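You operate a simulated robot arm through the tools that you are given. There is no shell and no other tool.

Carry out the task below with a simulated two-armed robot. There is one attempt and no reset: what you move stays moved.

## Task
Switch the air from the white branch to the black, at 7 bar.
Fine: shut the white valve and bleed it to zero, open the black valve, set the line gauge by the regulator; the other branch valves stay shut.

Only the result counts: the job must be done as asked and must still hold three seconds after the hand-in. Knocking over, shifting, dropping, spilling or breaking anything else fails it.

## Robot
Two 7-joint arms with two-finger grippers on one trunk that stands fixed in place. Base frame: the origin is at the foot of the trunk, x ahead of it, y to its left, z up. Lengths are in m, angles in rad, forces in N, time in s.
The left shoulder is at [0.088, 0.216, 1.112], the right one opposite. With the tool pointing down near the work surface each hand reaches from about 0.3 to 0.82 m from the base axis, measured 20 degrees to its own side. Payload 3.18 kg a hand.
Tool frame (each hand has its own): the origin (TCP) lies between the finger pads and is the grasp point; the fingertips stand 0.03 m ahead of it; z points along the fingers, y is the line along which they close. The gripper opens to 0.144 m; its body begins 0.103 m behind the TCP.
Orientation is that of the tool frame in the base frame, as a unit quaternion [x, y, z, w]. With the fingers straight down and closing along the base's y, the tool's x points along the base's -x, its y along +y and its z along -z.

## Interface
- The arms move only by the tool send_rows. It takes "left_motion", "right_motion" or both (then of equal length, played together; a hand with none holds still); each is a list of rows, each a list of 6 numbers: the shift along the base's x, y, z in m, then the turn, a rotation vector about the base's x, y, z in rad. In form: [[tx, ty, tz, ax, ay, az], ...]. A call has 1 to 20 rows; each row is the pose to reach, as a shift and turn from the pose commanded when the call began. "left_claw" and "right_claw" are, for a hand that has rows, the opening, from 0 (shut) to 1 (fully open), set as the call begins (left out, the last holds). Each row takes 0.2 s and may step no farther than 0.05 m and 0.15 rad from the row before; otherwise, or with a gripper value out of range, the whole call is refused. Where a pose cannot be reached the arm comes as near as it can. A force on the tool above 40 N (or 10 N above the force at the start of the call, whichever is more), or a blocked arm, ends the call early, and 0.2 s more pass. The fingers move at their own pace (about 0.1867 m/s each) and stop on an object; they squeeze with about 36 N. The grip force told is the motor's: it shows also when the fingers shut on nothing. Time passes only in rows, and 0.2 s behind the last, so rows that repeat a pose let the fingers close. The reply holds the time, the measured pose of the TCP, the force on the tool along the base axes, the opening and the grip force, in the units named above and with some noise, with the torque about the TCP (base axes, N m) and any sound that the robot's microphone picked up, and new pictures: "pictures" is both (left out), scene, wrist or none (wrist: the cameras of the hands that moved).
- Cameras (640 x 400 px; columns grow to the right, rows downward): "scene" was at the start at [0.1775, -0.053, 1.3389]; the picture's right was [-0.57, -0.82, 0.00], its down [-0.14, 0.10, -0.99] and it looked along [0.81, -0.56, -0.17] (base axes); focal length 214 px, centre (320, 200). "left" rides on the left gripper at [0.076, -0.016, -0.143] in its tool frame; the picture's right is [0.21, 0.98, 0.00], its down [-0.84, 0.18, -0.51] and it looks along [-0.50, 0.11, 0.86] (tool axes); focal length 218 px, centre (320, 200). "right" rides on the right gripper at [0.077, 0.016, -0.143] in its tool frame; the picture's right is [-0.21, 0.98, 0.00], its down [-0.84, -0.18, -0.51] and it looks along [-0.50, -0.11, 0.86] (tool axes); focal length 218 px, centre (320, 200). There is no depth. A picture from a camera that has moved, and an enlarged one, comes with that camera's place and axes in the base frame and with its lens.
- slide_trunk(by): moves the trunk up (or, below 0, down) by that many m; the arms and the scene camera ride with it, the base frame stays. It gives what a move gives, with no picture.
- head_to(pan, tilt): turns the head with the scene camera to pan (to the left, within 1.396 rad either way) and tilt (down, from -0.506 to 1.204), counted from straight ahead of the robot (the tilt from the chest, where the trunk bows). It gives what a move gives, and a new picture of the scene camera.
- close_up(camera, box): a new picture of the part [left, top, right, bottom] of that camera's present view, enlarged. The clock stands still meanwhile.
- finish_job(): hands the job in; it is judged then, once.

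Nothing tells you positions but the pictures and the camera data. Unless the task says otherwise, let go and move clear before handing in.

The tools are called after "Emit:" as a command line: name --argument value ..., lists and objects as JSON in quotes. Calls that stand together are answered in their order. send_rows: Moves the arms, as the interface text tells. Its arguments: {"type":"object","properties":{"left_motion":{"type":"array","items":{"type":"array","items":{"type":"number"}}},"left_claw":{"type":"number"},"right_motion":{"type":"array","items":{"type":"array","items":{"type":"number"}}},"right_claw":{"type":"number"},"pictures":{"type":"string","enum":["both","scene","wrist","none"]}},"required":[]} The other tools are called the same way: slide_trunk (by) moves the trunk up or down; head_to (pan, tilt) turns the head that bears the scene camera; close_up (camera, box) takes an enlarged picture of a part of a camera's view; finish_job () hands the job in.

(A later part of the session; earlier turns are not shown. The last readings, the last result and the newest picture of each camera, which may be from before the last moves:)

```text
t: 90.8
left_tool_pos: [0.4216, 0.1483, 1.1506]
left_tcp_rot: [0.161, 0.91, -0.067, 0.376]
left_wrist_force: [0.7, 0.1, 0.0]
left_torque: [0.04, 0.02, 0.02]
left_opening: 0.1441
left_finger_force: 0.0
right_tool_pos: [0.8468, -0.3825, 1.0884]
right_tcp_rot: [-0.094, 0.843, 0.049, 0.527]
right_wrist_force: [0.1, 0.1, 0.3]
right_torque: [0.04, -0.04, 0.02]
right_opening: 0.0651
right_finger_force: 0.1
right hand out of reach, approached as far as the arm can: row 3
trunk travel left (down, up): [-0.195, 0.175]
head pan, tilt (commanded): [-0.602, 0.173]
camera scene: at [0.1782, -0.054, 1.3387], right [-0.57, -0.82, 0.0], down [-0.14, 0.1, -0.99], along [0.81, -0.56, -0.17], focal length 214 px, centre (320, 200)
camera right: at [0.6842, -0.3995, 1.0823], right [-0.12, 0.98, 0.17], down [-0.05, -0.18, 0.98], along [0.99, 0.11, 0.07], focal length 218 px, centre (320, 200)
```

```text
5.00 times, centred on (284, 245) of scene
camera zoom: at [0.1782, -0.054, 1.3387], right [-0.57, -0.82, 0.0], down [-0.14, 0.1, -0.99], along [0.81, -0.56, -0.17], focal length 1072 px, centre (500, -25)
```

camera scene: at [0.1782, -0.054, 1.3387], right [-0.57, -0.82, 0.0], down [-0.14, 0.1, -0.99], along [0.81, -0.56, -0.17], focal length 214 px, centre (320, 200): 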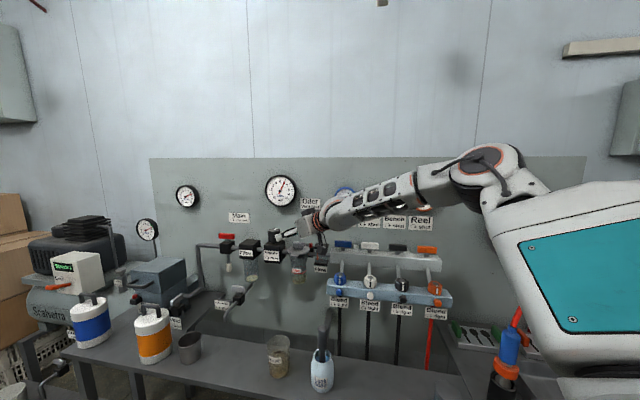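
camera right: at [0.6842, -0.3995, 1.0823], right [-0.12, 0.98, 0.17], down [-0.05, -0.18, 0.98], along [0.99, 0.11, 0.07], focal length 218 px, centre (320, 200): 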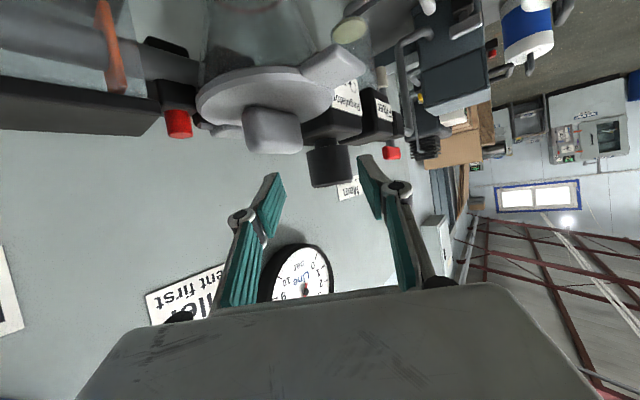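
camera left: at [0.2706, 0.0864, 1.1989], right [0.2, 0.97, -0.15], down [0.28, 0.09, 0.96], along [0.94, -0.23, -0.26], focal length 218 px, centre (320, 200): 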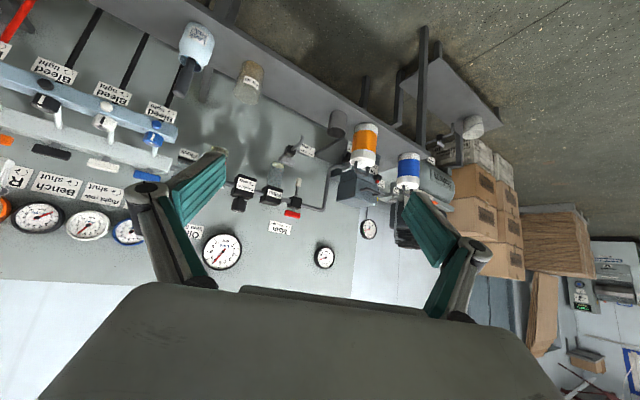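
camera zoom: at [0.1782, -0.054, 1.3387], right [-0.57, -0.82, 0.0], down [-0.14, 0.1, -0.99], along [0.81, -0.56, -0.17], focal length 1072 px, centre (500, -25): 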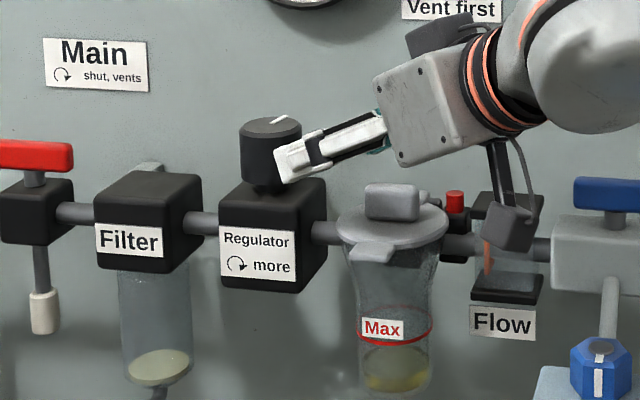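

The oiler cap is close below the hand, so I reorient: yaw 0, 55° tilt, and align directly in line with the knob.

Emit:
send_rows --right_motion '[[0.004, 0.013, 0.01, 0, 0.08, -0.106], [0.018, 0.0265, 0.0116, 0, 0.157, -0.2127]]' --right_claw 0.53 --pictures "wrist"

Emit:
close_up --camera "right" --box '[220, 80, 420, 205]'

Emit:
close_up --camera "scene" --box '[220, 165, 348, 285]'

```text
t: 91.5
left_tool_pos: [0.4197, 0.1506, 1.1489]
left_tcp_rot: [0.162, 0.91, -0.068, 0.376]
left_wrist_force: [-0.2, 0.4, -1.0]
left_torque: [0.01, 0.0, -0.02]
left_opening: 0.1438
left_finger_force: 0.1
right_tool_pos: [0.8656, -0.3564, 1.0981]
right_tcp_rot: [0.002, 0.888, -0.001, 0.46]
right_wrist_force: [1.0, -0.4, 0.0]
right_torque: [0.01, -0.02, -0.01]
right_opening: 0.0761
right_finger_force: 0.0
trunk travel left (down, up): [-0.195, 0.175]
head pan, tilt (commanded): [-0.602, 0.173]
camera right: at [0.7031, -0.3381, 1.1178], right [0.12, 0.98, 0.17], down [0.07, -0.18, 0.98], along [0.99, -0.11, -0.09], focal length 218 px, centre (320, 200)
```

right: 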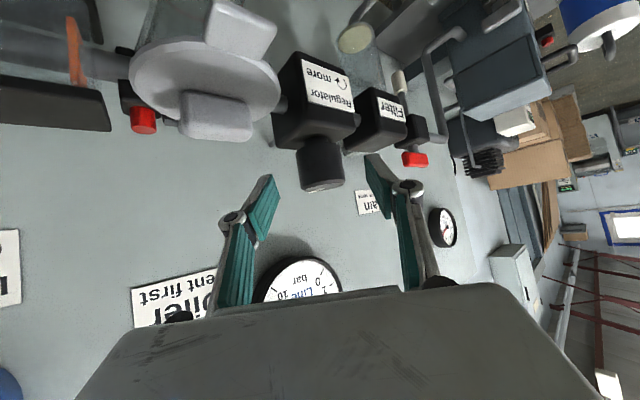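

```text
3.20 times, centred on (320, 142) of right
camera zoom: at [0.7031, -0.3381, 1.1178], right [0.12, 0.98, 0.17], down [0.07, -0.18, 0.98], along [0.99, -0.11, -0.09], focal length 698 px, centre (320, 384)
```

zoom: 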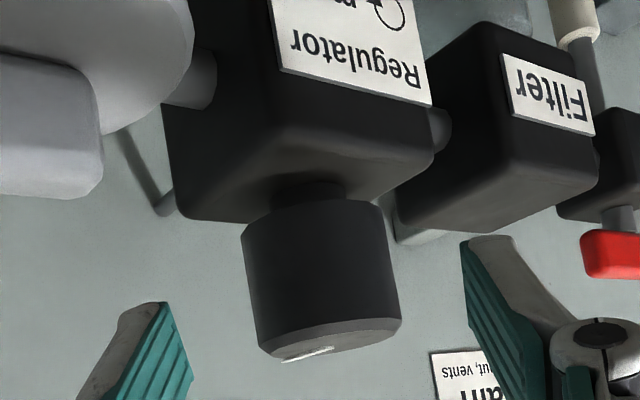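

```text
3.33 times, centred on (284, 225) of scene
camera zoom: at [0.179, -0.0529, 1.3384], right [-0.57, -0.82, 0.0], down [-0.14, 0.1, -0.99], along [0.81, -0.56, -0.17], focal length 715 px, centre (440, 117)
```

zoom: 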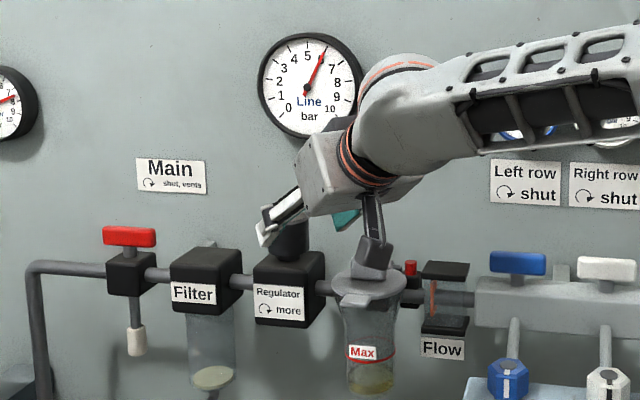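

Aligned: the knob is centred between the fingers and the line gauge is in view. I advance to straddle the knob.

Emit:
send_rows --right_motion '[[0.02, 0, -0.006, 0, 0, 0], [0.042, 0, -0.016, 0, 0, 0], [0.0624, 0, -0.027, 0, 0, 0]]' --pictures "wrist"

Emit:
close_up --camera "right" --box '[220, 80, 420, 205]'

Emit:
close_up --camera "scene" --box '[220, 165, 348, 285]'

```text
t: 92.2
left_tool_pos: [0.4211, 0.1483, 1.149]
left_tcp_rot: [0.161, 0.91, -0.067, 0.376]
left_wrist_force: [0.3, 0.2, -0.8]
left_torque: [-0.02, 0.07, 0.01]
left_opening: 0.1439
left_finger_force: 0.1
right_tool_pos: [0.9265, -0.3581, 1.0684]
right_tcp_rot: [0.0, 0.887, -0.001, 0.461]
right_wrist_force: [-0.1, 0.2, 0.3]
right_torque: [-0.01, 0.02, 0.0]
right_opening: 0.0762
right_finger_force: 0.1
trunk travel left (down, up): [-0.195, 0.175]
head pan, tilt (commanded): [-0.602, 0.173]
camera right: at [0.7651, -0.3406, 1.089], right [0.12, 0.98, 0.17], down [0.07, -0.18, 0.98], along [0.99, -0.11, -0.09], focal length 218 px, centre (320, 200)
```

right: 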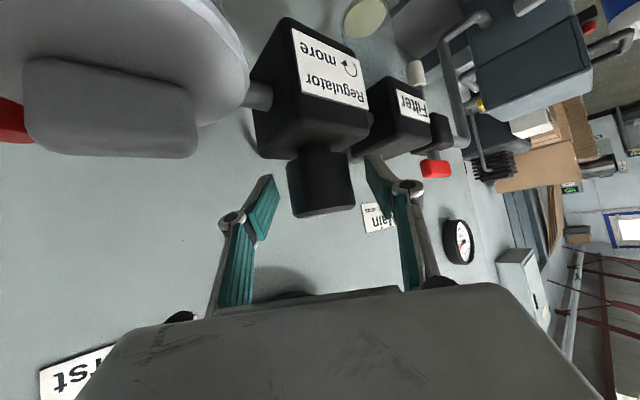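

```text
3.20 times, centred on (320, 142) of right
camera zoom: at [0.7651, -0.3406, 1.089], right [0.12, 0.98, 0.17], down [0.07, -0.18, 0.98], along [0.99, -0.11, -0.09], focal length 698 px, centre (320, 384)
```

zoom: 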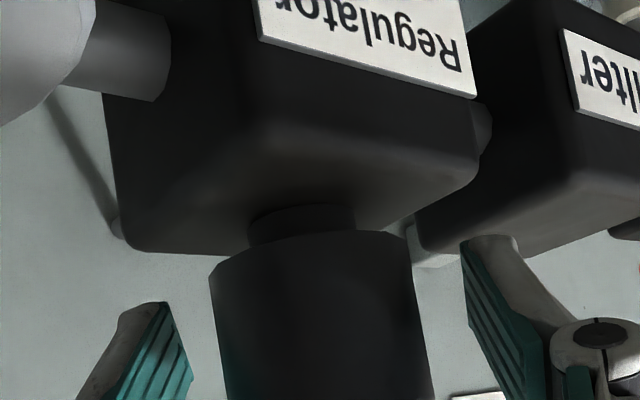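

```text
3.33 times, centred on (284, 225) of scene
camera zoom: at [0.1803, -0.0541, 1.3381], right [-0.57, -0.82, 0.0], down [-0.14, 0.1, -0.98], along [0.81, -0.56, -0.17], focal length 715 px, centre (440, 117)
```

zoom: 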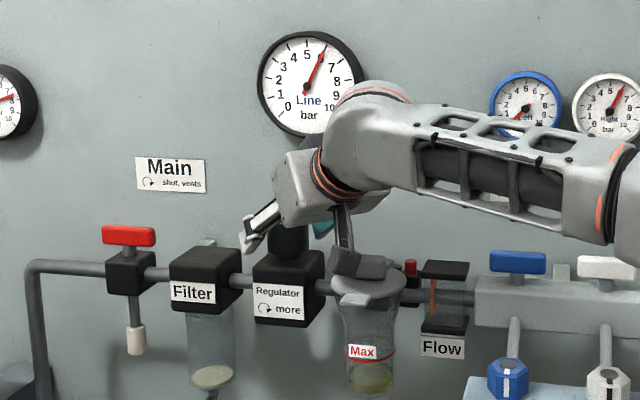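

The fingers straddle the knob and both the line and white gauges are visible. I grip the knob.

Emit:
send_rows --right_motion '[[0, 0, 0, 0, 0, 0], [0, 0, 0, 0, 0, 0], [0, 0, 0, 0, 0, 0]]' --right_claw 0 --pictures "none"

Emit:
close_up --camera "right" --box '[220, 80, 420, 205]'

```text
t: 93.0
left_tool_pos: [0.4187, 0.1498, 1.1517]
left_tcp_rot: [0.161, 0.909, -0.068, 0.377]
left_wrist_force: [0.4, 0.3, 0.0]
left_torque: [-0.01, -0.02, -0.02]
left_opening: 0.1441
left_finger_force: 0.0
right_tool_pos: [0.9232, -0.3568, 1.0736]
right_tcp_rot: [0.001, 0.887, -0.001, 0.463]
right_wrist_force: [-10.3, -5.4, 0.2]
right_torque: [-0.56, 0.77, -0.06]
right_opening: 0.0466
right_finger_force: 45.0
trunk travel left (down, up): [-0.195, 0.175]
head pan, tilt (commanded): [-0.602, 0.173]
```

```text
3.20 times, centred on (320, 142) of right
camera zoom: at [0.7619, -0.3398, 1.0929], right [0.12, 0.98, 0.17], down [0.07, -0.18, 0.98], along [0.99, -0.11, -0.09], focal length 698 px, centre (320, 384)
```

zoom: 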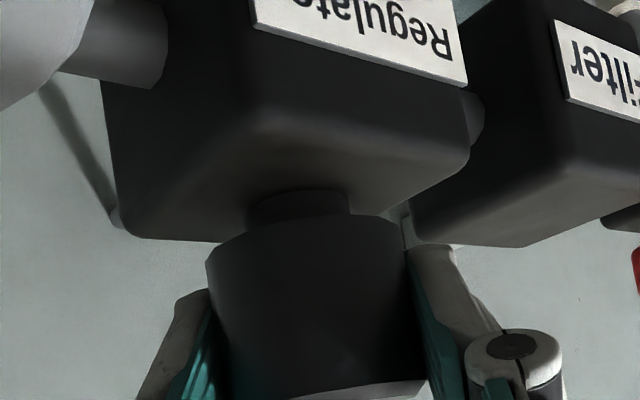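

Knob gripped. I turn it clockwise a little (0.1 rad) and read the gauges.

Emit:
send_rows --right_motion '[[0, 0.0005, 0, 0, 0, -0.05], [0, 0.001, 0, 0, 0, -0.1], [0, 0.001, 0, 0, 0, -0.1]]' --pictures "none"

Emit:
close_up --camera "scene" --box '[260, 165, 324, 205]'

Emit:
close_up --camera "scene" --box '[330, 180, 394, 220]'

```text
t: 93.8
left_tool_pos: [0.4224, 0.1509, 1.1509]
left_tcp_rot: [0.16, 0.91, -0.068, 0.376]
left_wrist_force: [-0.2, -0.5, 0.2]
left_torque: [0.04, 0.0, 0.0]
left_opening: 0.1441
left_finger_force: 0.1
right_tool_pos: [0.9204, -0.3572, 1.0725]
right_tcp_rot: [0.045, 0.885, -0.022, 0.462]
right_wrist_force: [28.8, -1.2, 9.2]
right_torque: [0.18, -1.31, 0.0]
right_opening: 0.0465
right_finger_force: 45.1
right hand out of reach, approached as far as the arm can: row 1, 2, 3
trunk travel left (down, up): [-0.195, 0.175]
head pan, tilt (commanded): [-0.602, 0.173]
```

```text
10.00 times, centred on (292, 185) of scene
camera zoom: at [0.1797, -0.0526, 1.3388], right [-0.57, -0.82, 0.0], down [-0.14, 0.1, -0.98], along [0.81, -0.56, -0.17], focal length 2145 px, centre (600, 350)
```

zoom: 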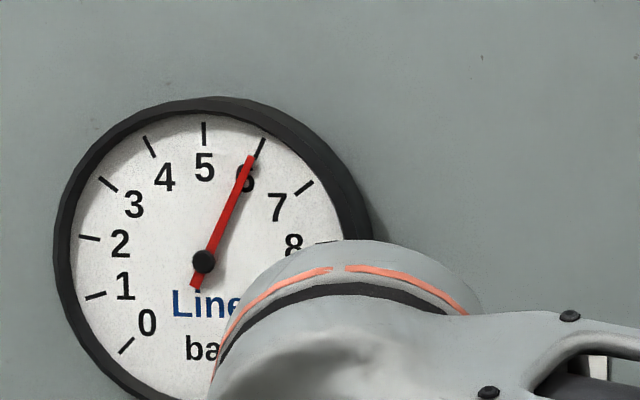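

```text
10.00 times, centred on (362, 200) of scene
camera zoom: at [0.1797, -0.0526, 1.3388], right [-0.57, -0.82, 0.0], down [-0.14, 0.1, -0.98], along [0.81, -0.56, -0.17], focal length 2145 px, centre (-100, 200)
```

zoom: 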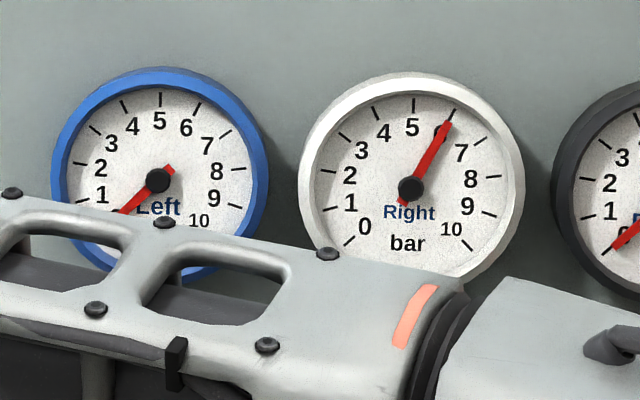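

The arm is at full stretch in this tilt (pulling on the knob). I release and re-grip with the hand more horizontal (75°), which needs less reach.

Emit:
send_rows --right_motion '[[0, 0, 0, 0, 0, 0], [0, 0, 0, 0, 0, 0], [0.002, 0.001, -0.002, -0.015, -0.115, -0.013], [0.004, 0.0015, -0.005, -0.029, -0.229, -0.026], [0.006, 0.002, -0.008, -0.044, -0.344, -0.039]]' --right_claw 0.53 --pictures "wrist"

Emit:
close_up --camera "scene" --box '[260, 165, 324, 205]'

Emit:
close_up --camera "scene" --box '[240, 215, 320, 265]'

```text
t: 95.0
left_tool_pos: [0.42, 0.1496, 1.1501]
left_tcp_rot: [0.161, 0.91, -0.067, 0.376]
left_wrist_force: [-0.3, 0.2, 0.3]
left_torque: [0.0, -0.02, 0.01]
left_opening: 0.144
left_finger_force: 0.1
right_tool_pos: [0.9241, -0.3561, 1.0637]
right_tcp_rot: [0.055, 0.792, -0.043, 0.607]
right_wrist_force: [-1.5, -0.7, -0.7]
right_torque: [0.03, 0.0, -0.02]
right_opening: 0.0761
right_finger_force: 0.1
trunk travel left (down, up): [-0.195, 0.175]
head pan, tilt (commanded): [-0.602, 0.173]
camera right: at [0.769, -0.3175, 1.0265], right [0.19, 0.96, 0.2], down [-0.29, -0.14, 0.95], along [0.94, -0.24, 0.25], focal length 218 px, centre (320, 200)
```

right: 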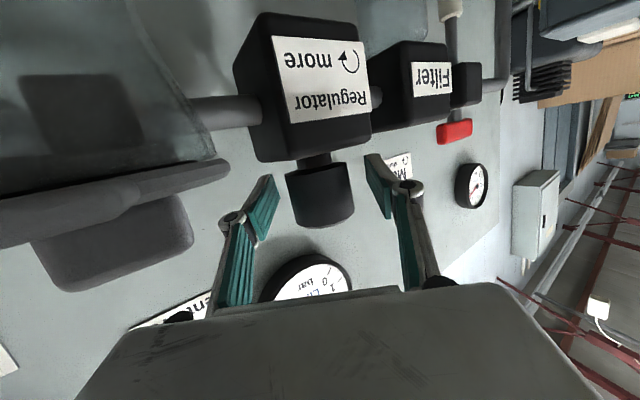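

```text
10.00 times, centred on (292, 185) of scene
camera zoom: at [0.1782, -0.0532, 1.3387], right [-0.57, -0.82, 0.0], down [-0.14, 0.1, -0.99], along [0.81, -0.56, -0.17], focal length 2145 px, centre (600, 350)
```

zoom: 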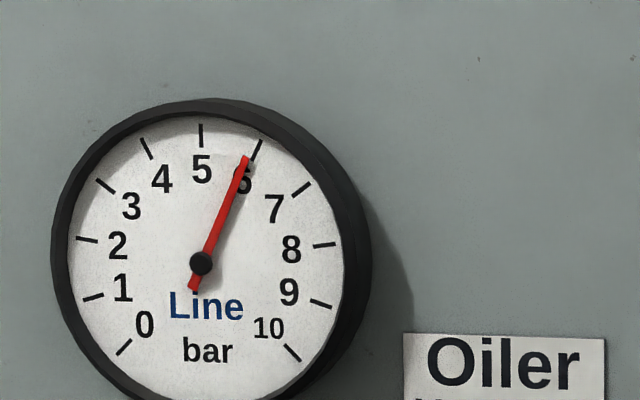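

```text
8.00 times, centred on (280, 240) of scene
camera zoom: at [0.1782, -0.0532, 1.3387], right [-0.57, -0.82, 0.0], down [-0.14, 0.1, -0.99], along [0.81, -0.56, -0.17], focal length 1716 px, centre (640, -120)
```

zoom: 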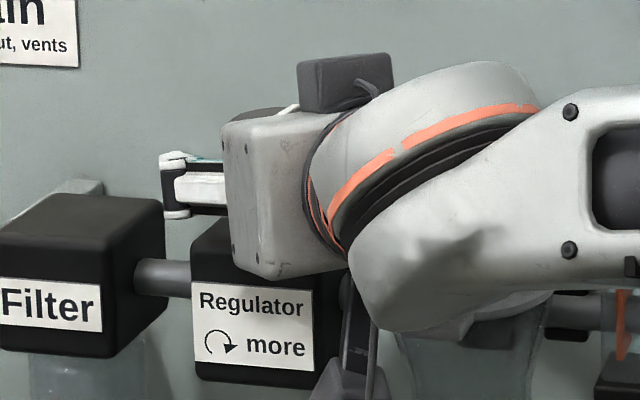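

The line gauge dropped slightly (≈5.9) – the knob moved a bit. I grip again in this less stretched pose and turn clockwise 0.2 rad to see the effect.

Emit:
send_rows --right_motion '[[0, 0, 0, 0, 0, 0], [0, 0, 0, 0, 0, 0], [0, 0, 0, 0, 0, 0]]' --right_claw 0 --pictures "none"

Emit:
close_up --camera "scene" --box '[260, 165, 324, 205]'

Emit:
send_rows --right_motion '[[0, 0.001, 0, 0, 0, -0.1], [0.0002, 0.002, 0, 0, 0, -0.2], [0.0002, 0.002, 0, 0, 0, -0.2]]' --pictures "none"

Emit:
close_up --camera "scene" --box '[260, 165, 324, 205]'

```text
t: 95.8
left_tool_pos: [0.4197, 0.1503, 1.1497]
left_tcp_rot: [0.16, 0.909, -0.066, 0.378]
left_wrist_force: [0.0, -0.3, -0.8]
left_torque: [-0.02, 0.01, 0.0]
left_opening: 0.144
left_finger_force: 0.1
right_tool_pos: [0.9224, -0.3562, 1.0639]
right_tcp_rot: [0.055, 0.792, -0.044, 0.606]
right_wrist_force: [-2.1, -0.6, -0.4]
right_torque: [0.04, -0.76, -0.03]
right_opening: 0.0461
right_finger_force: 45.2
trunk travel left (down, up): [-0.195, 0.175]
head pan, tilt (commanded): [-0.602, 0.173]
```

```text
10.00 times, centred on (292, 185) of scene
camera zoom: at [0.1772, -0.0531, 1.339], right [-0.57, -0.82, 0.0], down [-0.14, 0.1, -0.99], along [0.81, -0.56, -0.17], focal length 2145 px, centre (600, 350)
```

zoom: 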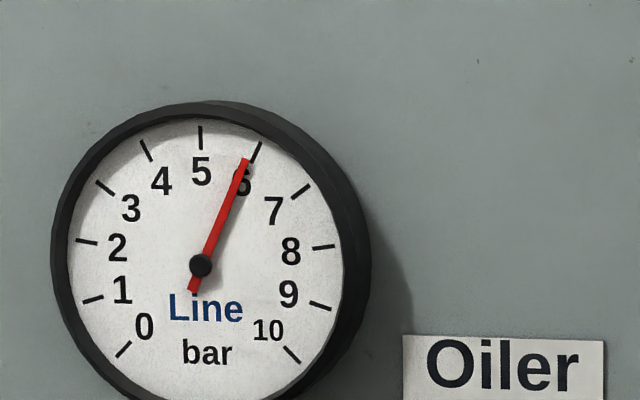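

```text
t: 96.5
left_tool_pos: [0.4234, 0.1502, 1.1476]
left_tcp_rot: [0.16, 0.91, -0.067, 0.376]
left_wrist_force: [0.2, 0.4, -0.3]
left_torque: [0.04, 0.01, 0.05]
left_opening: 0.1439
left_finger_force: 0.1
right_tool_pos: [0.9169, -0.3523, 1.0655]
right_tcp_rot: [0.125, 0.784, -0.095, 0.6]
right_wrist_force: [29.4, 4.7, -5.5]
right_torque: [-0.41, -0.77, 0.22]
right_opening: 0.0463
right_finger_force: 44.7
right hand out of reach, approached as far as the arm can: row 2, 3
trunk travel left (down, up): [-0.195, 0.175]
head pan, tilt (commanded): [-0.602, 0.173]
stopped in row 3 (right hand): the force on the tool passed its limit at 55 N (the readings are from after the stop); the commanded pose is now the measured one
```

```text
10.00 times, centred on (292, 185) of scene
camera zoom: at [0.1821, -0.0536, 1.3379], right [-0.57, -0.82, 0.0], down [-0.14, 0.1, -0.98], along [0.81, -0.56, -0.17], focal length 2145 px, centre (600, 350)
```

zoom: 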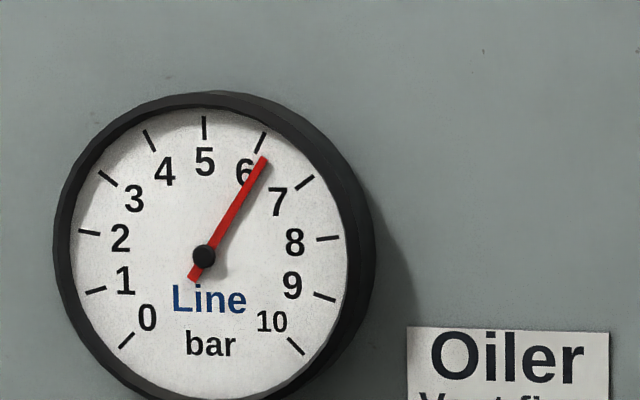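

Clockwise raises it: the line is now about 6.2. Before continuing, I check whether white followed.

Emit:
close_up --camera "scene" --box '[330, 180, 394, 220]'

Emit:
send_rows --right_motion '[[0.003, 0, 0, 0, 0, 0], [0.003, 0, 0, 0, 0, 0], [-0.02, 0.008, 0.005, 0, 0, 0], [-0.05, 0.016, 0.015, 0, 0, 0], [-0.09, 0.02, 0.04, 0, 0, 0], [-0.12, 0.02, 0.08, 0, 0, 0], [-0.14, 0.02, 0.12, 0, 0, 0]]' --right_claw 0.53 --pictures "scene"

Emit:
close_up --camera "scene" --box '[260, 165, 324, 205]'

Emit:
close_up --camera "scene" --box '[330, 180, 394, 220]'

```text
10.00 times, centred on (362, 200) of scene
camera zoom: at [0.1821, -0.0536, 1.3379], right [-0.57, -0.82, 0.0], down [-0.14, 0.1, -0.98], along [0.81, -0.56, -0.17], focal length 2145 px, centre (-100, 200)
```

zoom: 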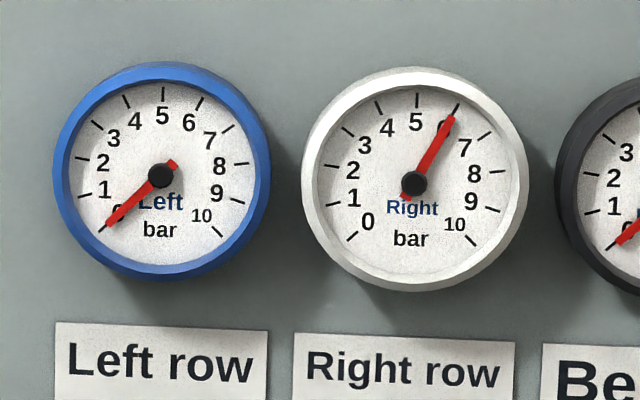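

```text
t: 98.1
left_tool_pos: [0.4185, 0.1505, 1.1521]
left_tcp_rot: [0.161, 0.909, -0.067, 0.378]
left_wrist_force: [-1.0, -0.8, -0.2]
left_torque: [-0.01, 0.0, -0.03]
left_opening: 0.1439
left_finger_force: 0.0
right_tool_pos: [0.7708, -0.332, 1.194]
right_tcp_rot: [0.126, 0.783, -0.095, 0.602]
right_wrist_force: [-0.2, 0.5, 0.0]
right_torque: [0.01, -0.02, -0.01]
right_opening: 0.0763
right_finger_force: 0.1
trunk travel left (down, up): [-0.195, 0.175]
head pan, tilt (commanded): [-0.602, 0.173]
camera scene: at [0.176, -0.0524, 1.3394], right [-0.57, -0.82, 0.0], down [-0.14, 0.1, -0.99], along [0.81, -0.56, -0.17], focal length 214 px, centre (320, 200)
```

scene: 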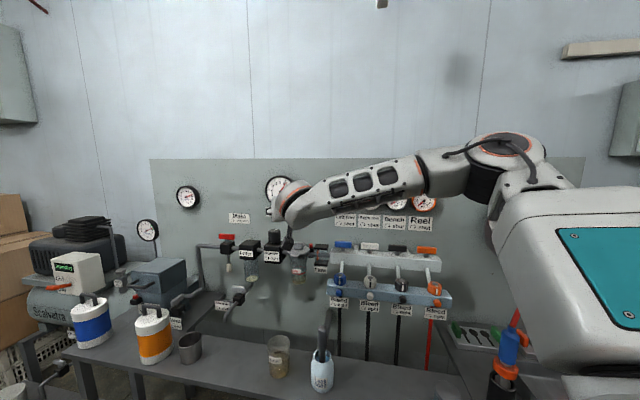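

```text
10.00 times, centred on (292, 185) of scene
camera zoom: at [0.176, -0.0524, 1.3394], right [-0.57, -0.82, 0.0], down [-0.14, 0.1, -0.99], along [0.81, -0.56, -0.17], focal length 2145 px, centre (600, 350)
```

zoom: 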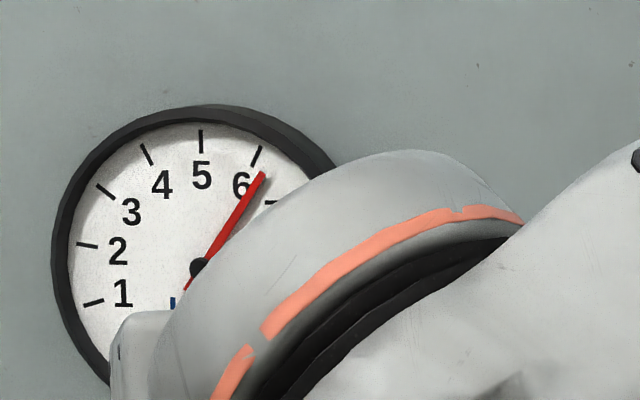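

```text
10.00 times, centred on (362, 200) of scene
camera zoom: at [0.176, -0.0524, 1.3394], right [-0.57, -0.82, 0.0], down [-0.14, 0.1, -0.99], along [0.81, -0.56, -0.17], focal length 2145 px, centre (-100, 200)
```

zoom: 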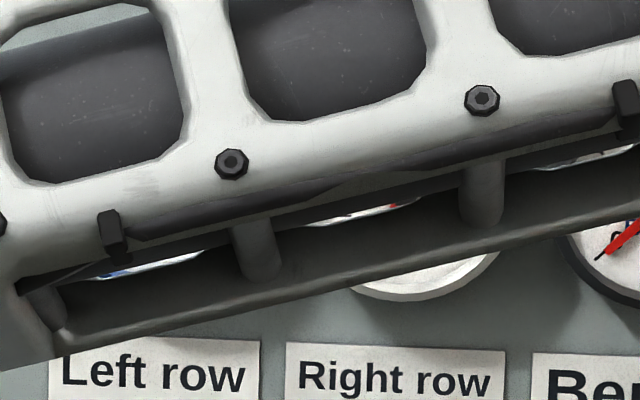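

White stayed at 6.0 while the line went 5.9 → 6.2, so the white valve is truly shut and the branch is simply trapped. The head camera is back at its original place, so I can compare the flow meter with the start picture.

Emit:
close_up --camera "scene" --box '[190, 200, 350, 300]'

Emit:
close_up --camera "scene" --box '[310, 235, 470, 335]'

Emit:
close_up --camera "scene" --box '[340, 265, 404, 305]'

```text
4.00 times, centred on (270, 250) of scene
camera zoom: at [0.176, -0.0524, 1.3394], right [-0.57, -0.82, 0.0], down [-0.14, 0.1, -0.99], along [0.81, -0.56, -0.17], focal length 858 px, centre (520, 0)
```

zoom: 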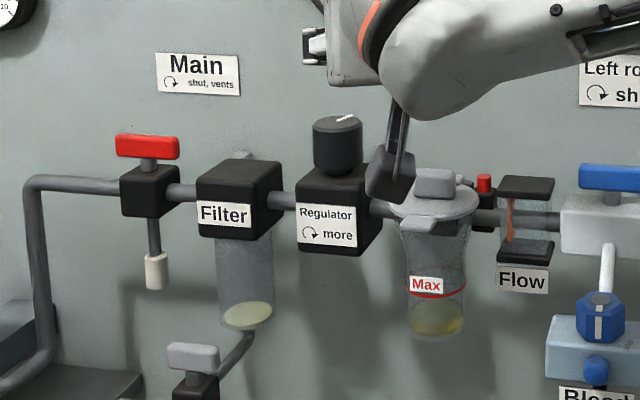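

```text
4.00 times, centred on (390, 285) of scene
camera zoom: at [0.176, -0.0524, 1.3394], right [-0.57, -0.82, 0.0], down [-0.14, 0.1, -0.99], along [0.81, -0.56, -0.17], focal length 858 px, centre (40, -140)
```

zoom: 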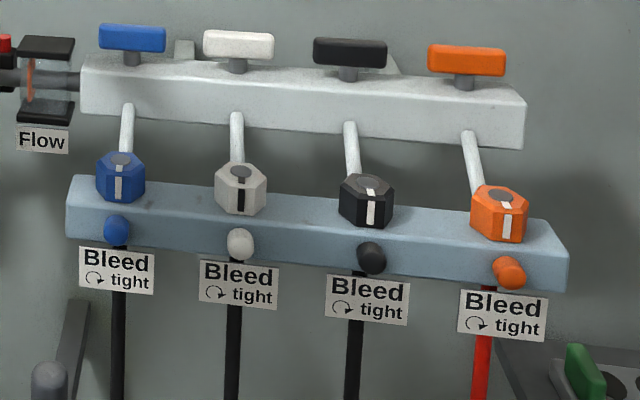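

```text
10.00 times, centred on (372, 285) of scene
camera zoom: at [0.176, -0.0524, 1.3394], right [-0.57, -0.82, 0.0], down [-0.14, 0.1, -0.99], along [0.81, -0.56, -0.17], focal length 2145 px, centre (-200, -650)
```

zoom: 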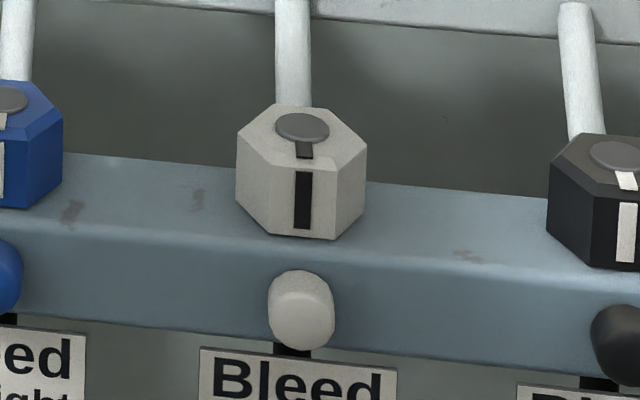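

In this zoom the white stub looks like a rounded-square shape, slightly rotated. I compare all four stubs closely at the same magnification.

Emit:
close_up --camera "scene" --box '[354, 284, 386, 304]'

Emit:
close_up --camera "scene" --box '[323, 281, 355, 301]'

Emit:
close_up --camera "scene" --box '[387, 288, 419, 308]'

Emit:
close_up --camera "scene" --box '[421, 292, 453, 312]'

```text
16.00 times, centred on (370, 294) of scene
camera zoom: at [0.176, -0.0524, 1.3394], right [-0.57, -0.82, 0.0], down [-0.14, 0.1, -0.99], along [0.81, -0.56, -0.17], focal length 3432 px, centre (-480, -1304)
```

zoom: 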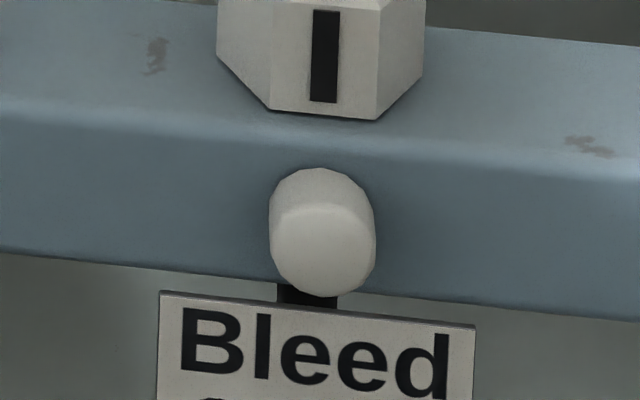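

```text
16.00 times, centred on (339, 291) of scene
camera zoom: at [0.176, -0.0524, 1.3394], right [-0.57, -0.82, 0.0], down [-0.14, 0.1, -0.99], along [0.81, -0.56, -0.17], focal length 3432 px, centre (16, -1256)
```

zoom: 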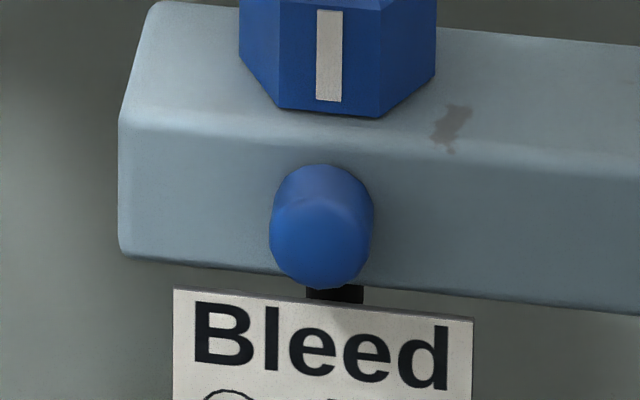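

```text
16.00 times, centred on (403, 298) of scene
camera zoom: at [0.176, -0.0524, 1.3394], right [-0.57, -0.82, 0.0], down [-0.14, 0.1, -0.99], along [0.81, -0.56, -0.17], focal length 3432 px, centre (-1008, -1368)
```

zoom: 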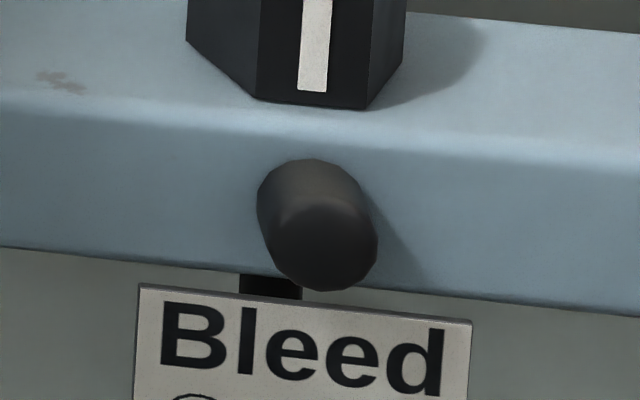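

```text
16.00 times, centred on (437, 302) of scene
camera zoom: at [0.176, -0.0524, 1.3394], right [-0.57, -0.82, 0.0], down [-0.14, 0.1, -0.99], along [0.81, -0.56, -0.17], focal length 3432 px, centre (-1552, -1432)
```

zoom: 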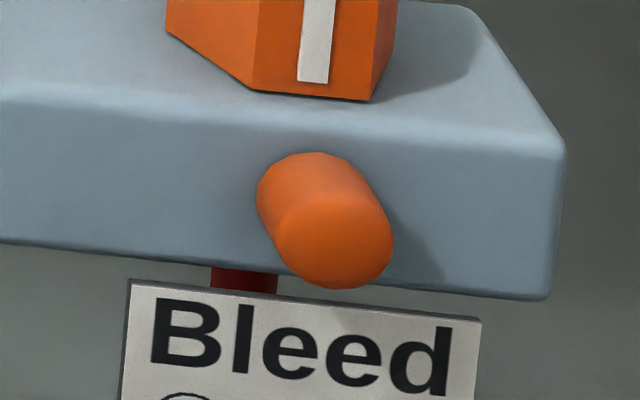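

All four stubs look alike. I'll come back to the bleed; since I'm at the regulator, I first lower the trunk a bit more for reach and set the line.

Emit:
slide_trunk --by -0.1

Emit:
close_up --camera "scene" --box '[0, 0, 640, 400]'

```text
t: 99.4
left_tool_pos: [0.4712, 0.1514, 0.9568]
left_tcp_rot: [0.15, 0.954, -0.089, 0.245]
left_wrist_force: [-0.3, -0.2, -0.1]
left_torque: [0.01, -0.04, -0.04]
left_opening: 0.144
left_finger_force: 0.1
right_tool_pos: [0.7711, -0.3347, 1.0939]
right_tcp_rot: [0.127, 0.781, -0.096, 0.604]
right_wrist_force: [-0.5, 0.6, 0.8]
right_torque: [0.0, 0.01, 0.01]
right_opening: 0.0762
right_finger_force: 0.0
trunk travel left (down, up): [-0.095, 0.275]
head pan, tilt (commanded): [-0.602, 0.173]
```

```text
1.00 times, centred on (320, 200) of scene (not enlarged: the box is as wide or as high as the picture)
camera zoom: at [0.2798, -0.053, 1.2226], right [-0.57, -0.82, 0.0], down [-0.14, 0.1, -0.99], along [0.81, -0.56, -0.17], focal length 214 px, centre (320, 200)
```

zoom: 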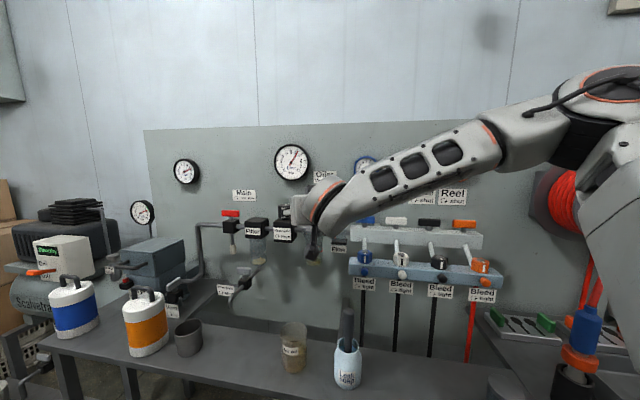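

The trunk's bow brought the shoulders well forward, so reach is better now. I approach the knob again.

Emit:
send_rows --right_motion '[[0.035, -0.005, -0.005, 0, 0, 0.115], [0.069, -0.012, -0.009, 0, 0, 0.23], [0.11, -0.017, -0.018, 0, 0, 0.23], [0.1553, -0.021, -0.0293, 0, 0, 0.23]]' --pictures "both"

Emit:
close_up --camera "scene" --box '[240, 130, 368, 250]'

```text
t: 100.4
left_tool_pos: [0.4726, 0.1496, 0.9538]
left_tcp_rot: [0.15, 0.955, -0.089, 0.242]
left_wrist_force: [0.5, -0.1, 0.8]
left_torque: [-0.01, 0.01, 0.0]
left_opening: 0.1439
left_finger_force: 0.1
right_tool_pos: [0.9293, -0.3561, 1.0559]
right_tcp_rot: [0.036, 0.793, -0.026, 0.608]
right_wrist_force: [0.4, 0.1, 0.0]
right_torque: [0.04, -0.04, 0.01]
right_opening: 0.0763
right_finger_force: 0.2
trunk travel left (down, up): [-0.095, 0.275]
head pan, tilt (commanded): [-0.602, 0.173]
camera scene: at [0.2829, -0.0531, 1.2209], right [-0.57, -0.82, 0.0], down [-0.14, 0.1, -0.99], along [0.81, -0.56, -0.17], focal length 214 px, centre (320, 200)
camera right: at [0.7715, -0.3249, 1.0197], right [0.14, 0.97, 0.2], down [-0.29, -0.16, 0.95], along [0.95, -0.19, 0.26], focal length 218 px, centre (320, 200)
```

scene: 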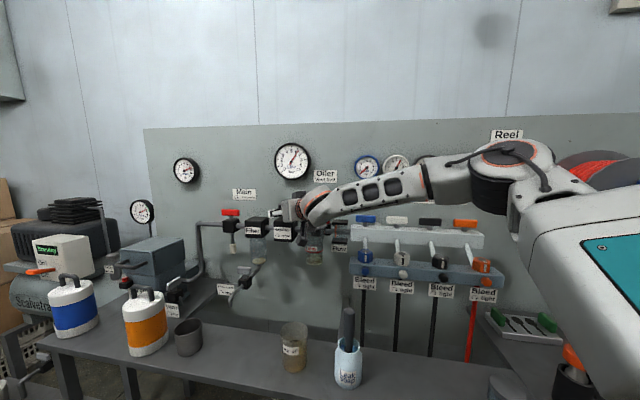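
right: 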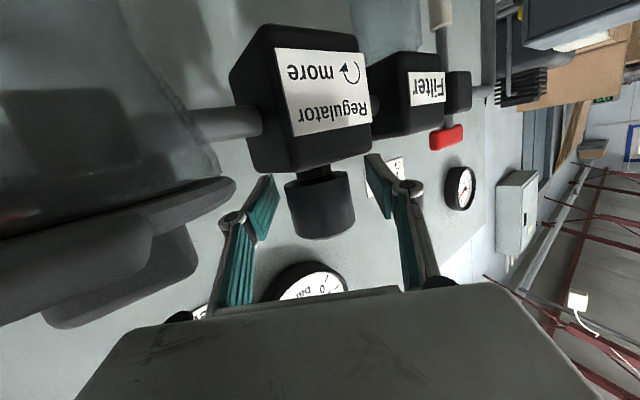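

```text
3.33 times, centred on (304, 190) of scene
camera zoom: at [0.2829, -0.0531, 1.2209], right [-0.57, -0.82, 0.0], down [-0.14, 0.1, -0.99], along [0.81, -0.56, -0.17], focal length 715 px, centre (373, 233)
```

zoom: 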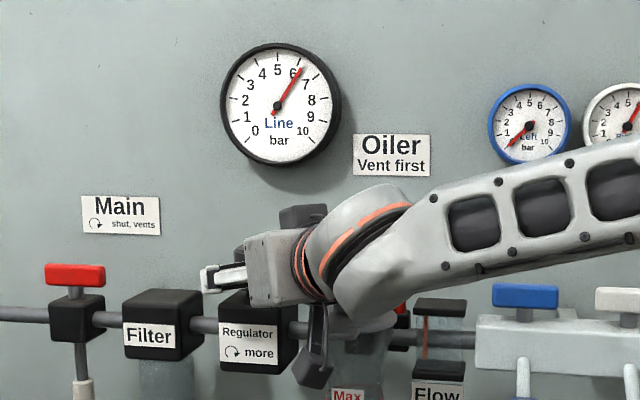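

In place with no force and the gauge in clear view. I raise slightly, grip, and turn clockwise in steps.

Emit:
send_rows --right_motion '[[0, 0, 0.006, 0, 0, 0], [0, 0, 0.006, 0, 0, 0], [0, 0, 0.006, 0, 0, 0]]' --right_claw 0 --pictures "none"

Emit:
send_rows --right_motion '[[0, 0.001, 0, 0, 0, -0.1], [0.0002, 0.002, 0, 0, 0, -0.2], [0.0005, 0.003, 0, 0, 0, -0.3], [0.0005, 0.003, 0, 0, 0, -0.3]]' --pictures "none"

Emit:
close_up --camera "scene" --box '[260, 135, 324, 175]'

```text
t: 101.2
left_tool_pos: [0.4716, 0.1498, 0.9537]
left_tcp_rot: [0.15, 0.954, -0.089, 0.243]
left_wrist_force: [0.0, 0.2, 0.4]
left_torque: [0.03, 0.02, -0.01]
left_opening: 0.1439
left_finger_force: 0.1
right_tool_pos: [0.9275, -0.3569, 1.0619]
right_tcp_rot: [0.037, 0.794, -0.026, 0.606]
right_wrist_force: [-15.9, -5.5, -13.1]
right_torque: [0.17, 0.56, -0.02]
right_opening: 0.0459
right_finger_force: 45.0
trunk travel left (down, up): [-0.095, 0.275]
head pan, tilt (commanded): [-0.602, 0.173]
```

```text
t: 102.2
left_tool_pos: [0.4716, 0.1491, 0.9557]
left_tcp_rot: [0.149, 0.954, -0.088, 0.244]
left_wrist_force: [0.2, -0.9, -0.3]
left_torque: [-0.02, 0.01, -0.03]
left_opening: 0.144
left_finger_force: 0.2
right_tool_pos: [0.9302, -0.3565, 1.0612]
right_tcp_rot: [0.156, 0.779, -0.118, 0.596]
right_wrist_force: [-24.4, -13.6, -21.5]
right_torque: [0.04, -0.26, -0.03]
right_opening: 0.0457
right_finger_force: 45.1
trunk travel left (down, up): [-0.095, 0.275]
head pan, tilt (commanded): [-0.602, 0.173]
```

```text
10.00 times, centred on (292, 155) of scene
camera zoom: at [0.2816, -0.0553, 1.2212], right [-0.57, -0.82, 0.0], down [-0.14, 0.1, -0.99], along [0.81, -0.56, -0.17], focal length 2145 px, centre (600, 650)
```

zoom: 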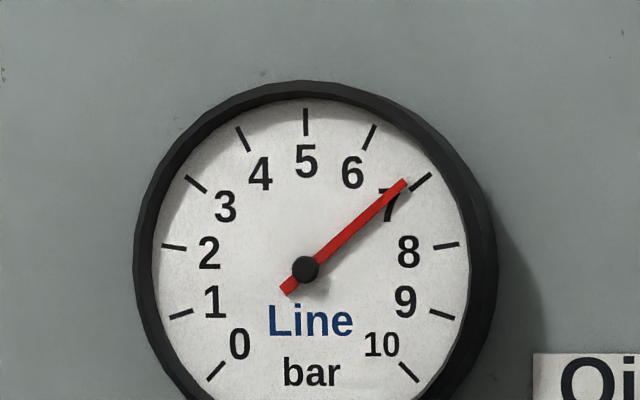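

The line reads about 6.8. I ease the side forces and turn a touch further.

Emit:
send_rows --right_motion '[[-0.002, -0.001, -0.002, 0, 0, -0.04], [-0.003, -0.0005, -0.003, 0, 0, -0.08], [-0.003, -0.0005, -0.003, 0, 0, -0.08]]' --pictures "none"

Emit:
close_up --camera "scene" --box '[260, 135, 324, 175]'

```text
t: 103.0
left_tool_pos: [0.4737, 0.1483, 0.9548]
left_tcp_rot: [0.15, 0.954, -0.088, 0.243]
left_wrist_force: [0.1, 0.3, 0.5]
left_torque: [0.03, 0.01, 0.02]
left_opening: 0.1441
left_finger_force: 0.1
right_tool_pos: [0.9299, -0.3565, 1.0634]
right_tcp_rot: [0.186, 0.77, -0.141, 0.593]
right_wrist_force: [13.5, -14.8, -7.5]
right_torque: [0.03, -0.67, 0.02]
right_opening: 0.0457
right_finger_force: 45.2
trunk travel left (down, up): [-0.095, 0.275]
head pan, tilt (commanded): [-0.602, 0.173]
```

```text
10.00 times, centred on (292, 155) of scene
camera zoom: at [0.2839, -0.0549, 1.221], right [-0.57, -0.82, 0.0], down [-0.14, 0.1, -0.98], along [0.81, -0.56, -0.17], focal length 2145 px, centre (600, 650)
```

zoom: 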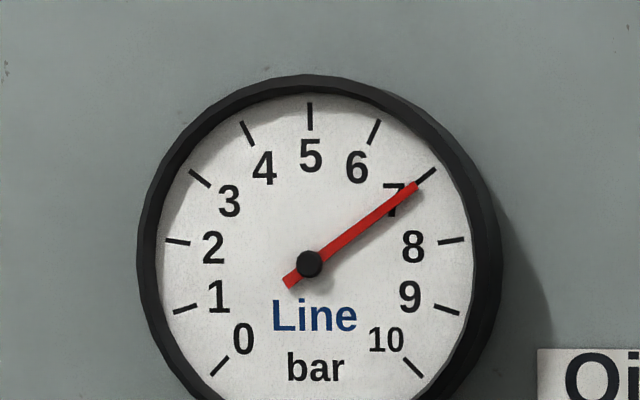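

The needle is right on 7. I open the gripper and back away, then verify.

Emit:
send_rows --right_motion '[[0, 0, 0, 0, 0, 0], [0, 0, 0, 0, 0, 0], [0, 0, 0, 0, 0, 0], [-0.025, 0.012, 0.003, 0, 0, 0], [-0.055, 0.025, 0.01, 0, 0, 0], [-0.09, 0.04, 0.03, 0, 0, 0]]' --right_claw 0.53 --pictures "scene"

Emit:
close_up --camera "scene" --box '[260, 135, 324, 175]'

Emit:
close_up --camera "scene" --box '[345, 235, 425, 285]'

Emit:
close_up --camera "scene" --box '[420, 240, 500, 290]'

```text
t: 104.4
left_tool_pos: [0.4707, 0.1507, 0.9558]
left_tcp_rot: [0.15, 0.954, -0.089, 0.245]
left_wrist_force: [-1.1, -0.2, 0.1]
left_torque: [0.01, -0.04, 0.01]
left_opening: 0.1441
left_finger_force: 0.1
right_tool_pos: [0.8358, -0.3122, 1.0925]
right_tcp_rot: [0.185, 0.77, -0.14, 0.594]
right_wrist_force: [-0.1, 0.5, -0.5]
right_torque: [0.0, 0.01, -0.01]
right_opening: 0.0763
right_finger_force: 0.0
trunk travel left (down, up): [-0.095, 0.275]
head pan, tilt (commanded): [-0.602, 0.173]
camera scene: at [0.2804, -0.0527, 1.2222], right [-0.57, -0.82, 0.0], down [-0.14, 0.1, -0.99], along [0.81, -0.56, -0.17], focal length 214 px, centre (320, 200)
```

scene: 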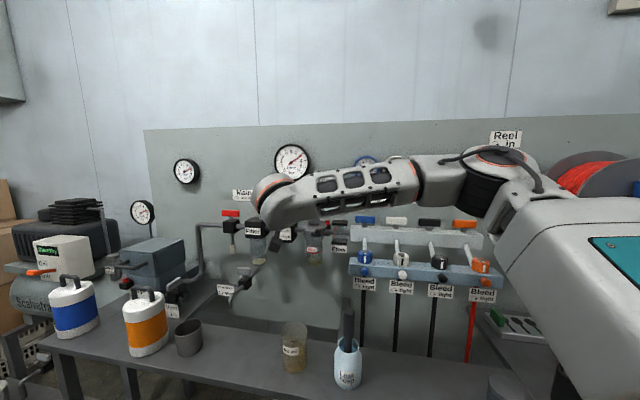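

```text
10.00 times, centred on (292, 155) of scene
camera zoom: at [0.2804, -0.0527, 1.2222], right [-0.57, -0.82, 0.0], down [-0.14, 0.1, -0.99], along [0.81, -0.56, -0.17], focal length 2145 px, centre (600, 650)
```

zoom: 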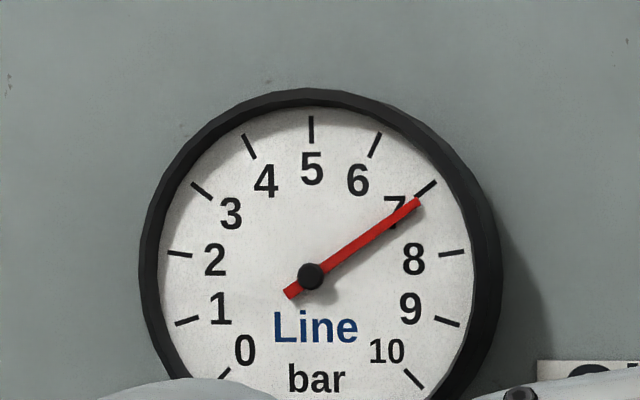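

```text
8.00 times, centred on (385, 260) of scene
camera zoom: at [0.2804, -0.0527, 1.2222], right [-0.57, -0.82, 0.0], down [-0.14, 0.1, -0.99], along [0.81, -0.56, -0.17], focal length 1716 px, centre (-200, -280)
```

zoom: 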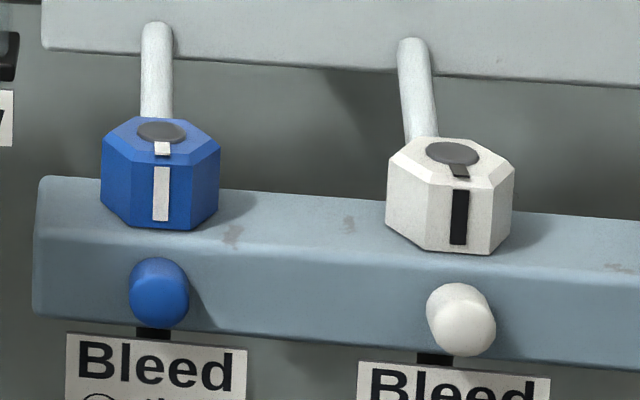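

```text
8.00 times, centred on (460, 265) of scene
camera zoom: at [0.2804, -0.0527, 1.2222], right [-0.57, -0.82, 0.0], down [-0.14, 0.1, -0.99], along [0.81, -0.56, -0.17], focal length 1716 px, centre (-800, -320)
```

zoom: 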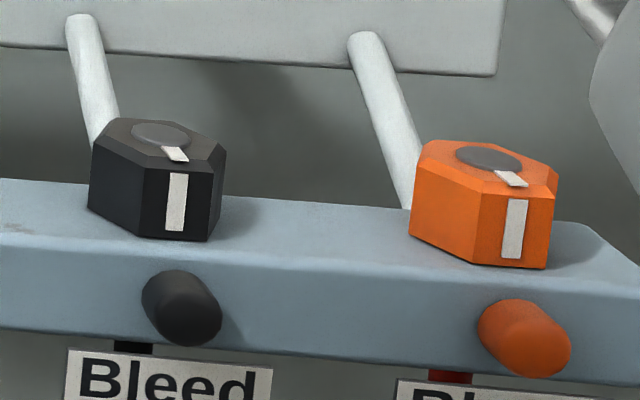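

The line holds at about 7.05 after release. Now I bring the hand back in front of the manifold (yaw −45°, 45° tilt) and raise the trunk again for the black valve and the bleed.

Emit:
send_rows --right_motion '[[-0.039, -0.02, 0.02, 0.051, 0.072, -0.051], [-0.079, -0.043, 0.04, 0.103, 0.144, -0.103], [-0.118, -0.067, 0.0575, 0.154, 0.216, -0.154], [-0.157, -0.09, 0.0575, 0.205, 0.288, -0.206], [-0.197, -0.114, 0.0575, 0.256, 0.36, -0.257], [-0.236, -0.138, 0.0575, 0.308, 0.431, -0.309]]' --right_claw 0 --pictures "none"

Emit:
slide_trunk --by 0.25

Emit:
close_up --camera "scene" --box '[0, 0, 640, 400]'

```text
refused: row 2 steps farther than a row can; nothing moved
```

```text
t: 107.0
left_tool_pos: [0.4714, 0.1504, 1.2053]
left_tcp_rot: [0.149, 0.955, -0.087, 0.242]
left_wrist_force: [0.3, 0.8, -0.5]
left_torque: [-0.03, 0.0, 0.0]
left_opening: 0.1437
left_finger_force: 0.1
right_tool_pos: [0.7309, -0.3131, 1.5453]
right_tcp_rot: [0.202, 0.682, -0.114, 0.694]
right_wrist_force: [-0.5, -0.4, -0.6]
right_torque: [-0.02, -0.01, 0.03]
right_opening: 0.0762
right_finger_force: 0.1
trunk travel left (down, up): [-0.345, 0.025]
head pan, tilt (commanded): [-0.602, 0.173]
```

```text
1.00 times, centred on (320, 200) of scene (not enlarged: the box is as wide or as high as the picture)
camera zoom: at [0.1172, -0.0529, 1.4931], right [-0.57, -0.82, 0.0], down [-0.14, 0.1, -0.99], along [0.81, -0.56, -0.17], focal length 214 px, centre (320, 200)
```

zoom: 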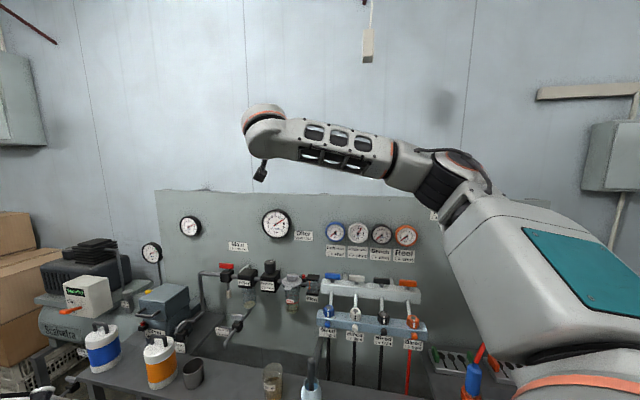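

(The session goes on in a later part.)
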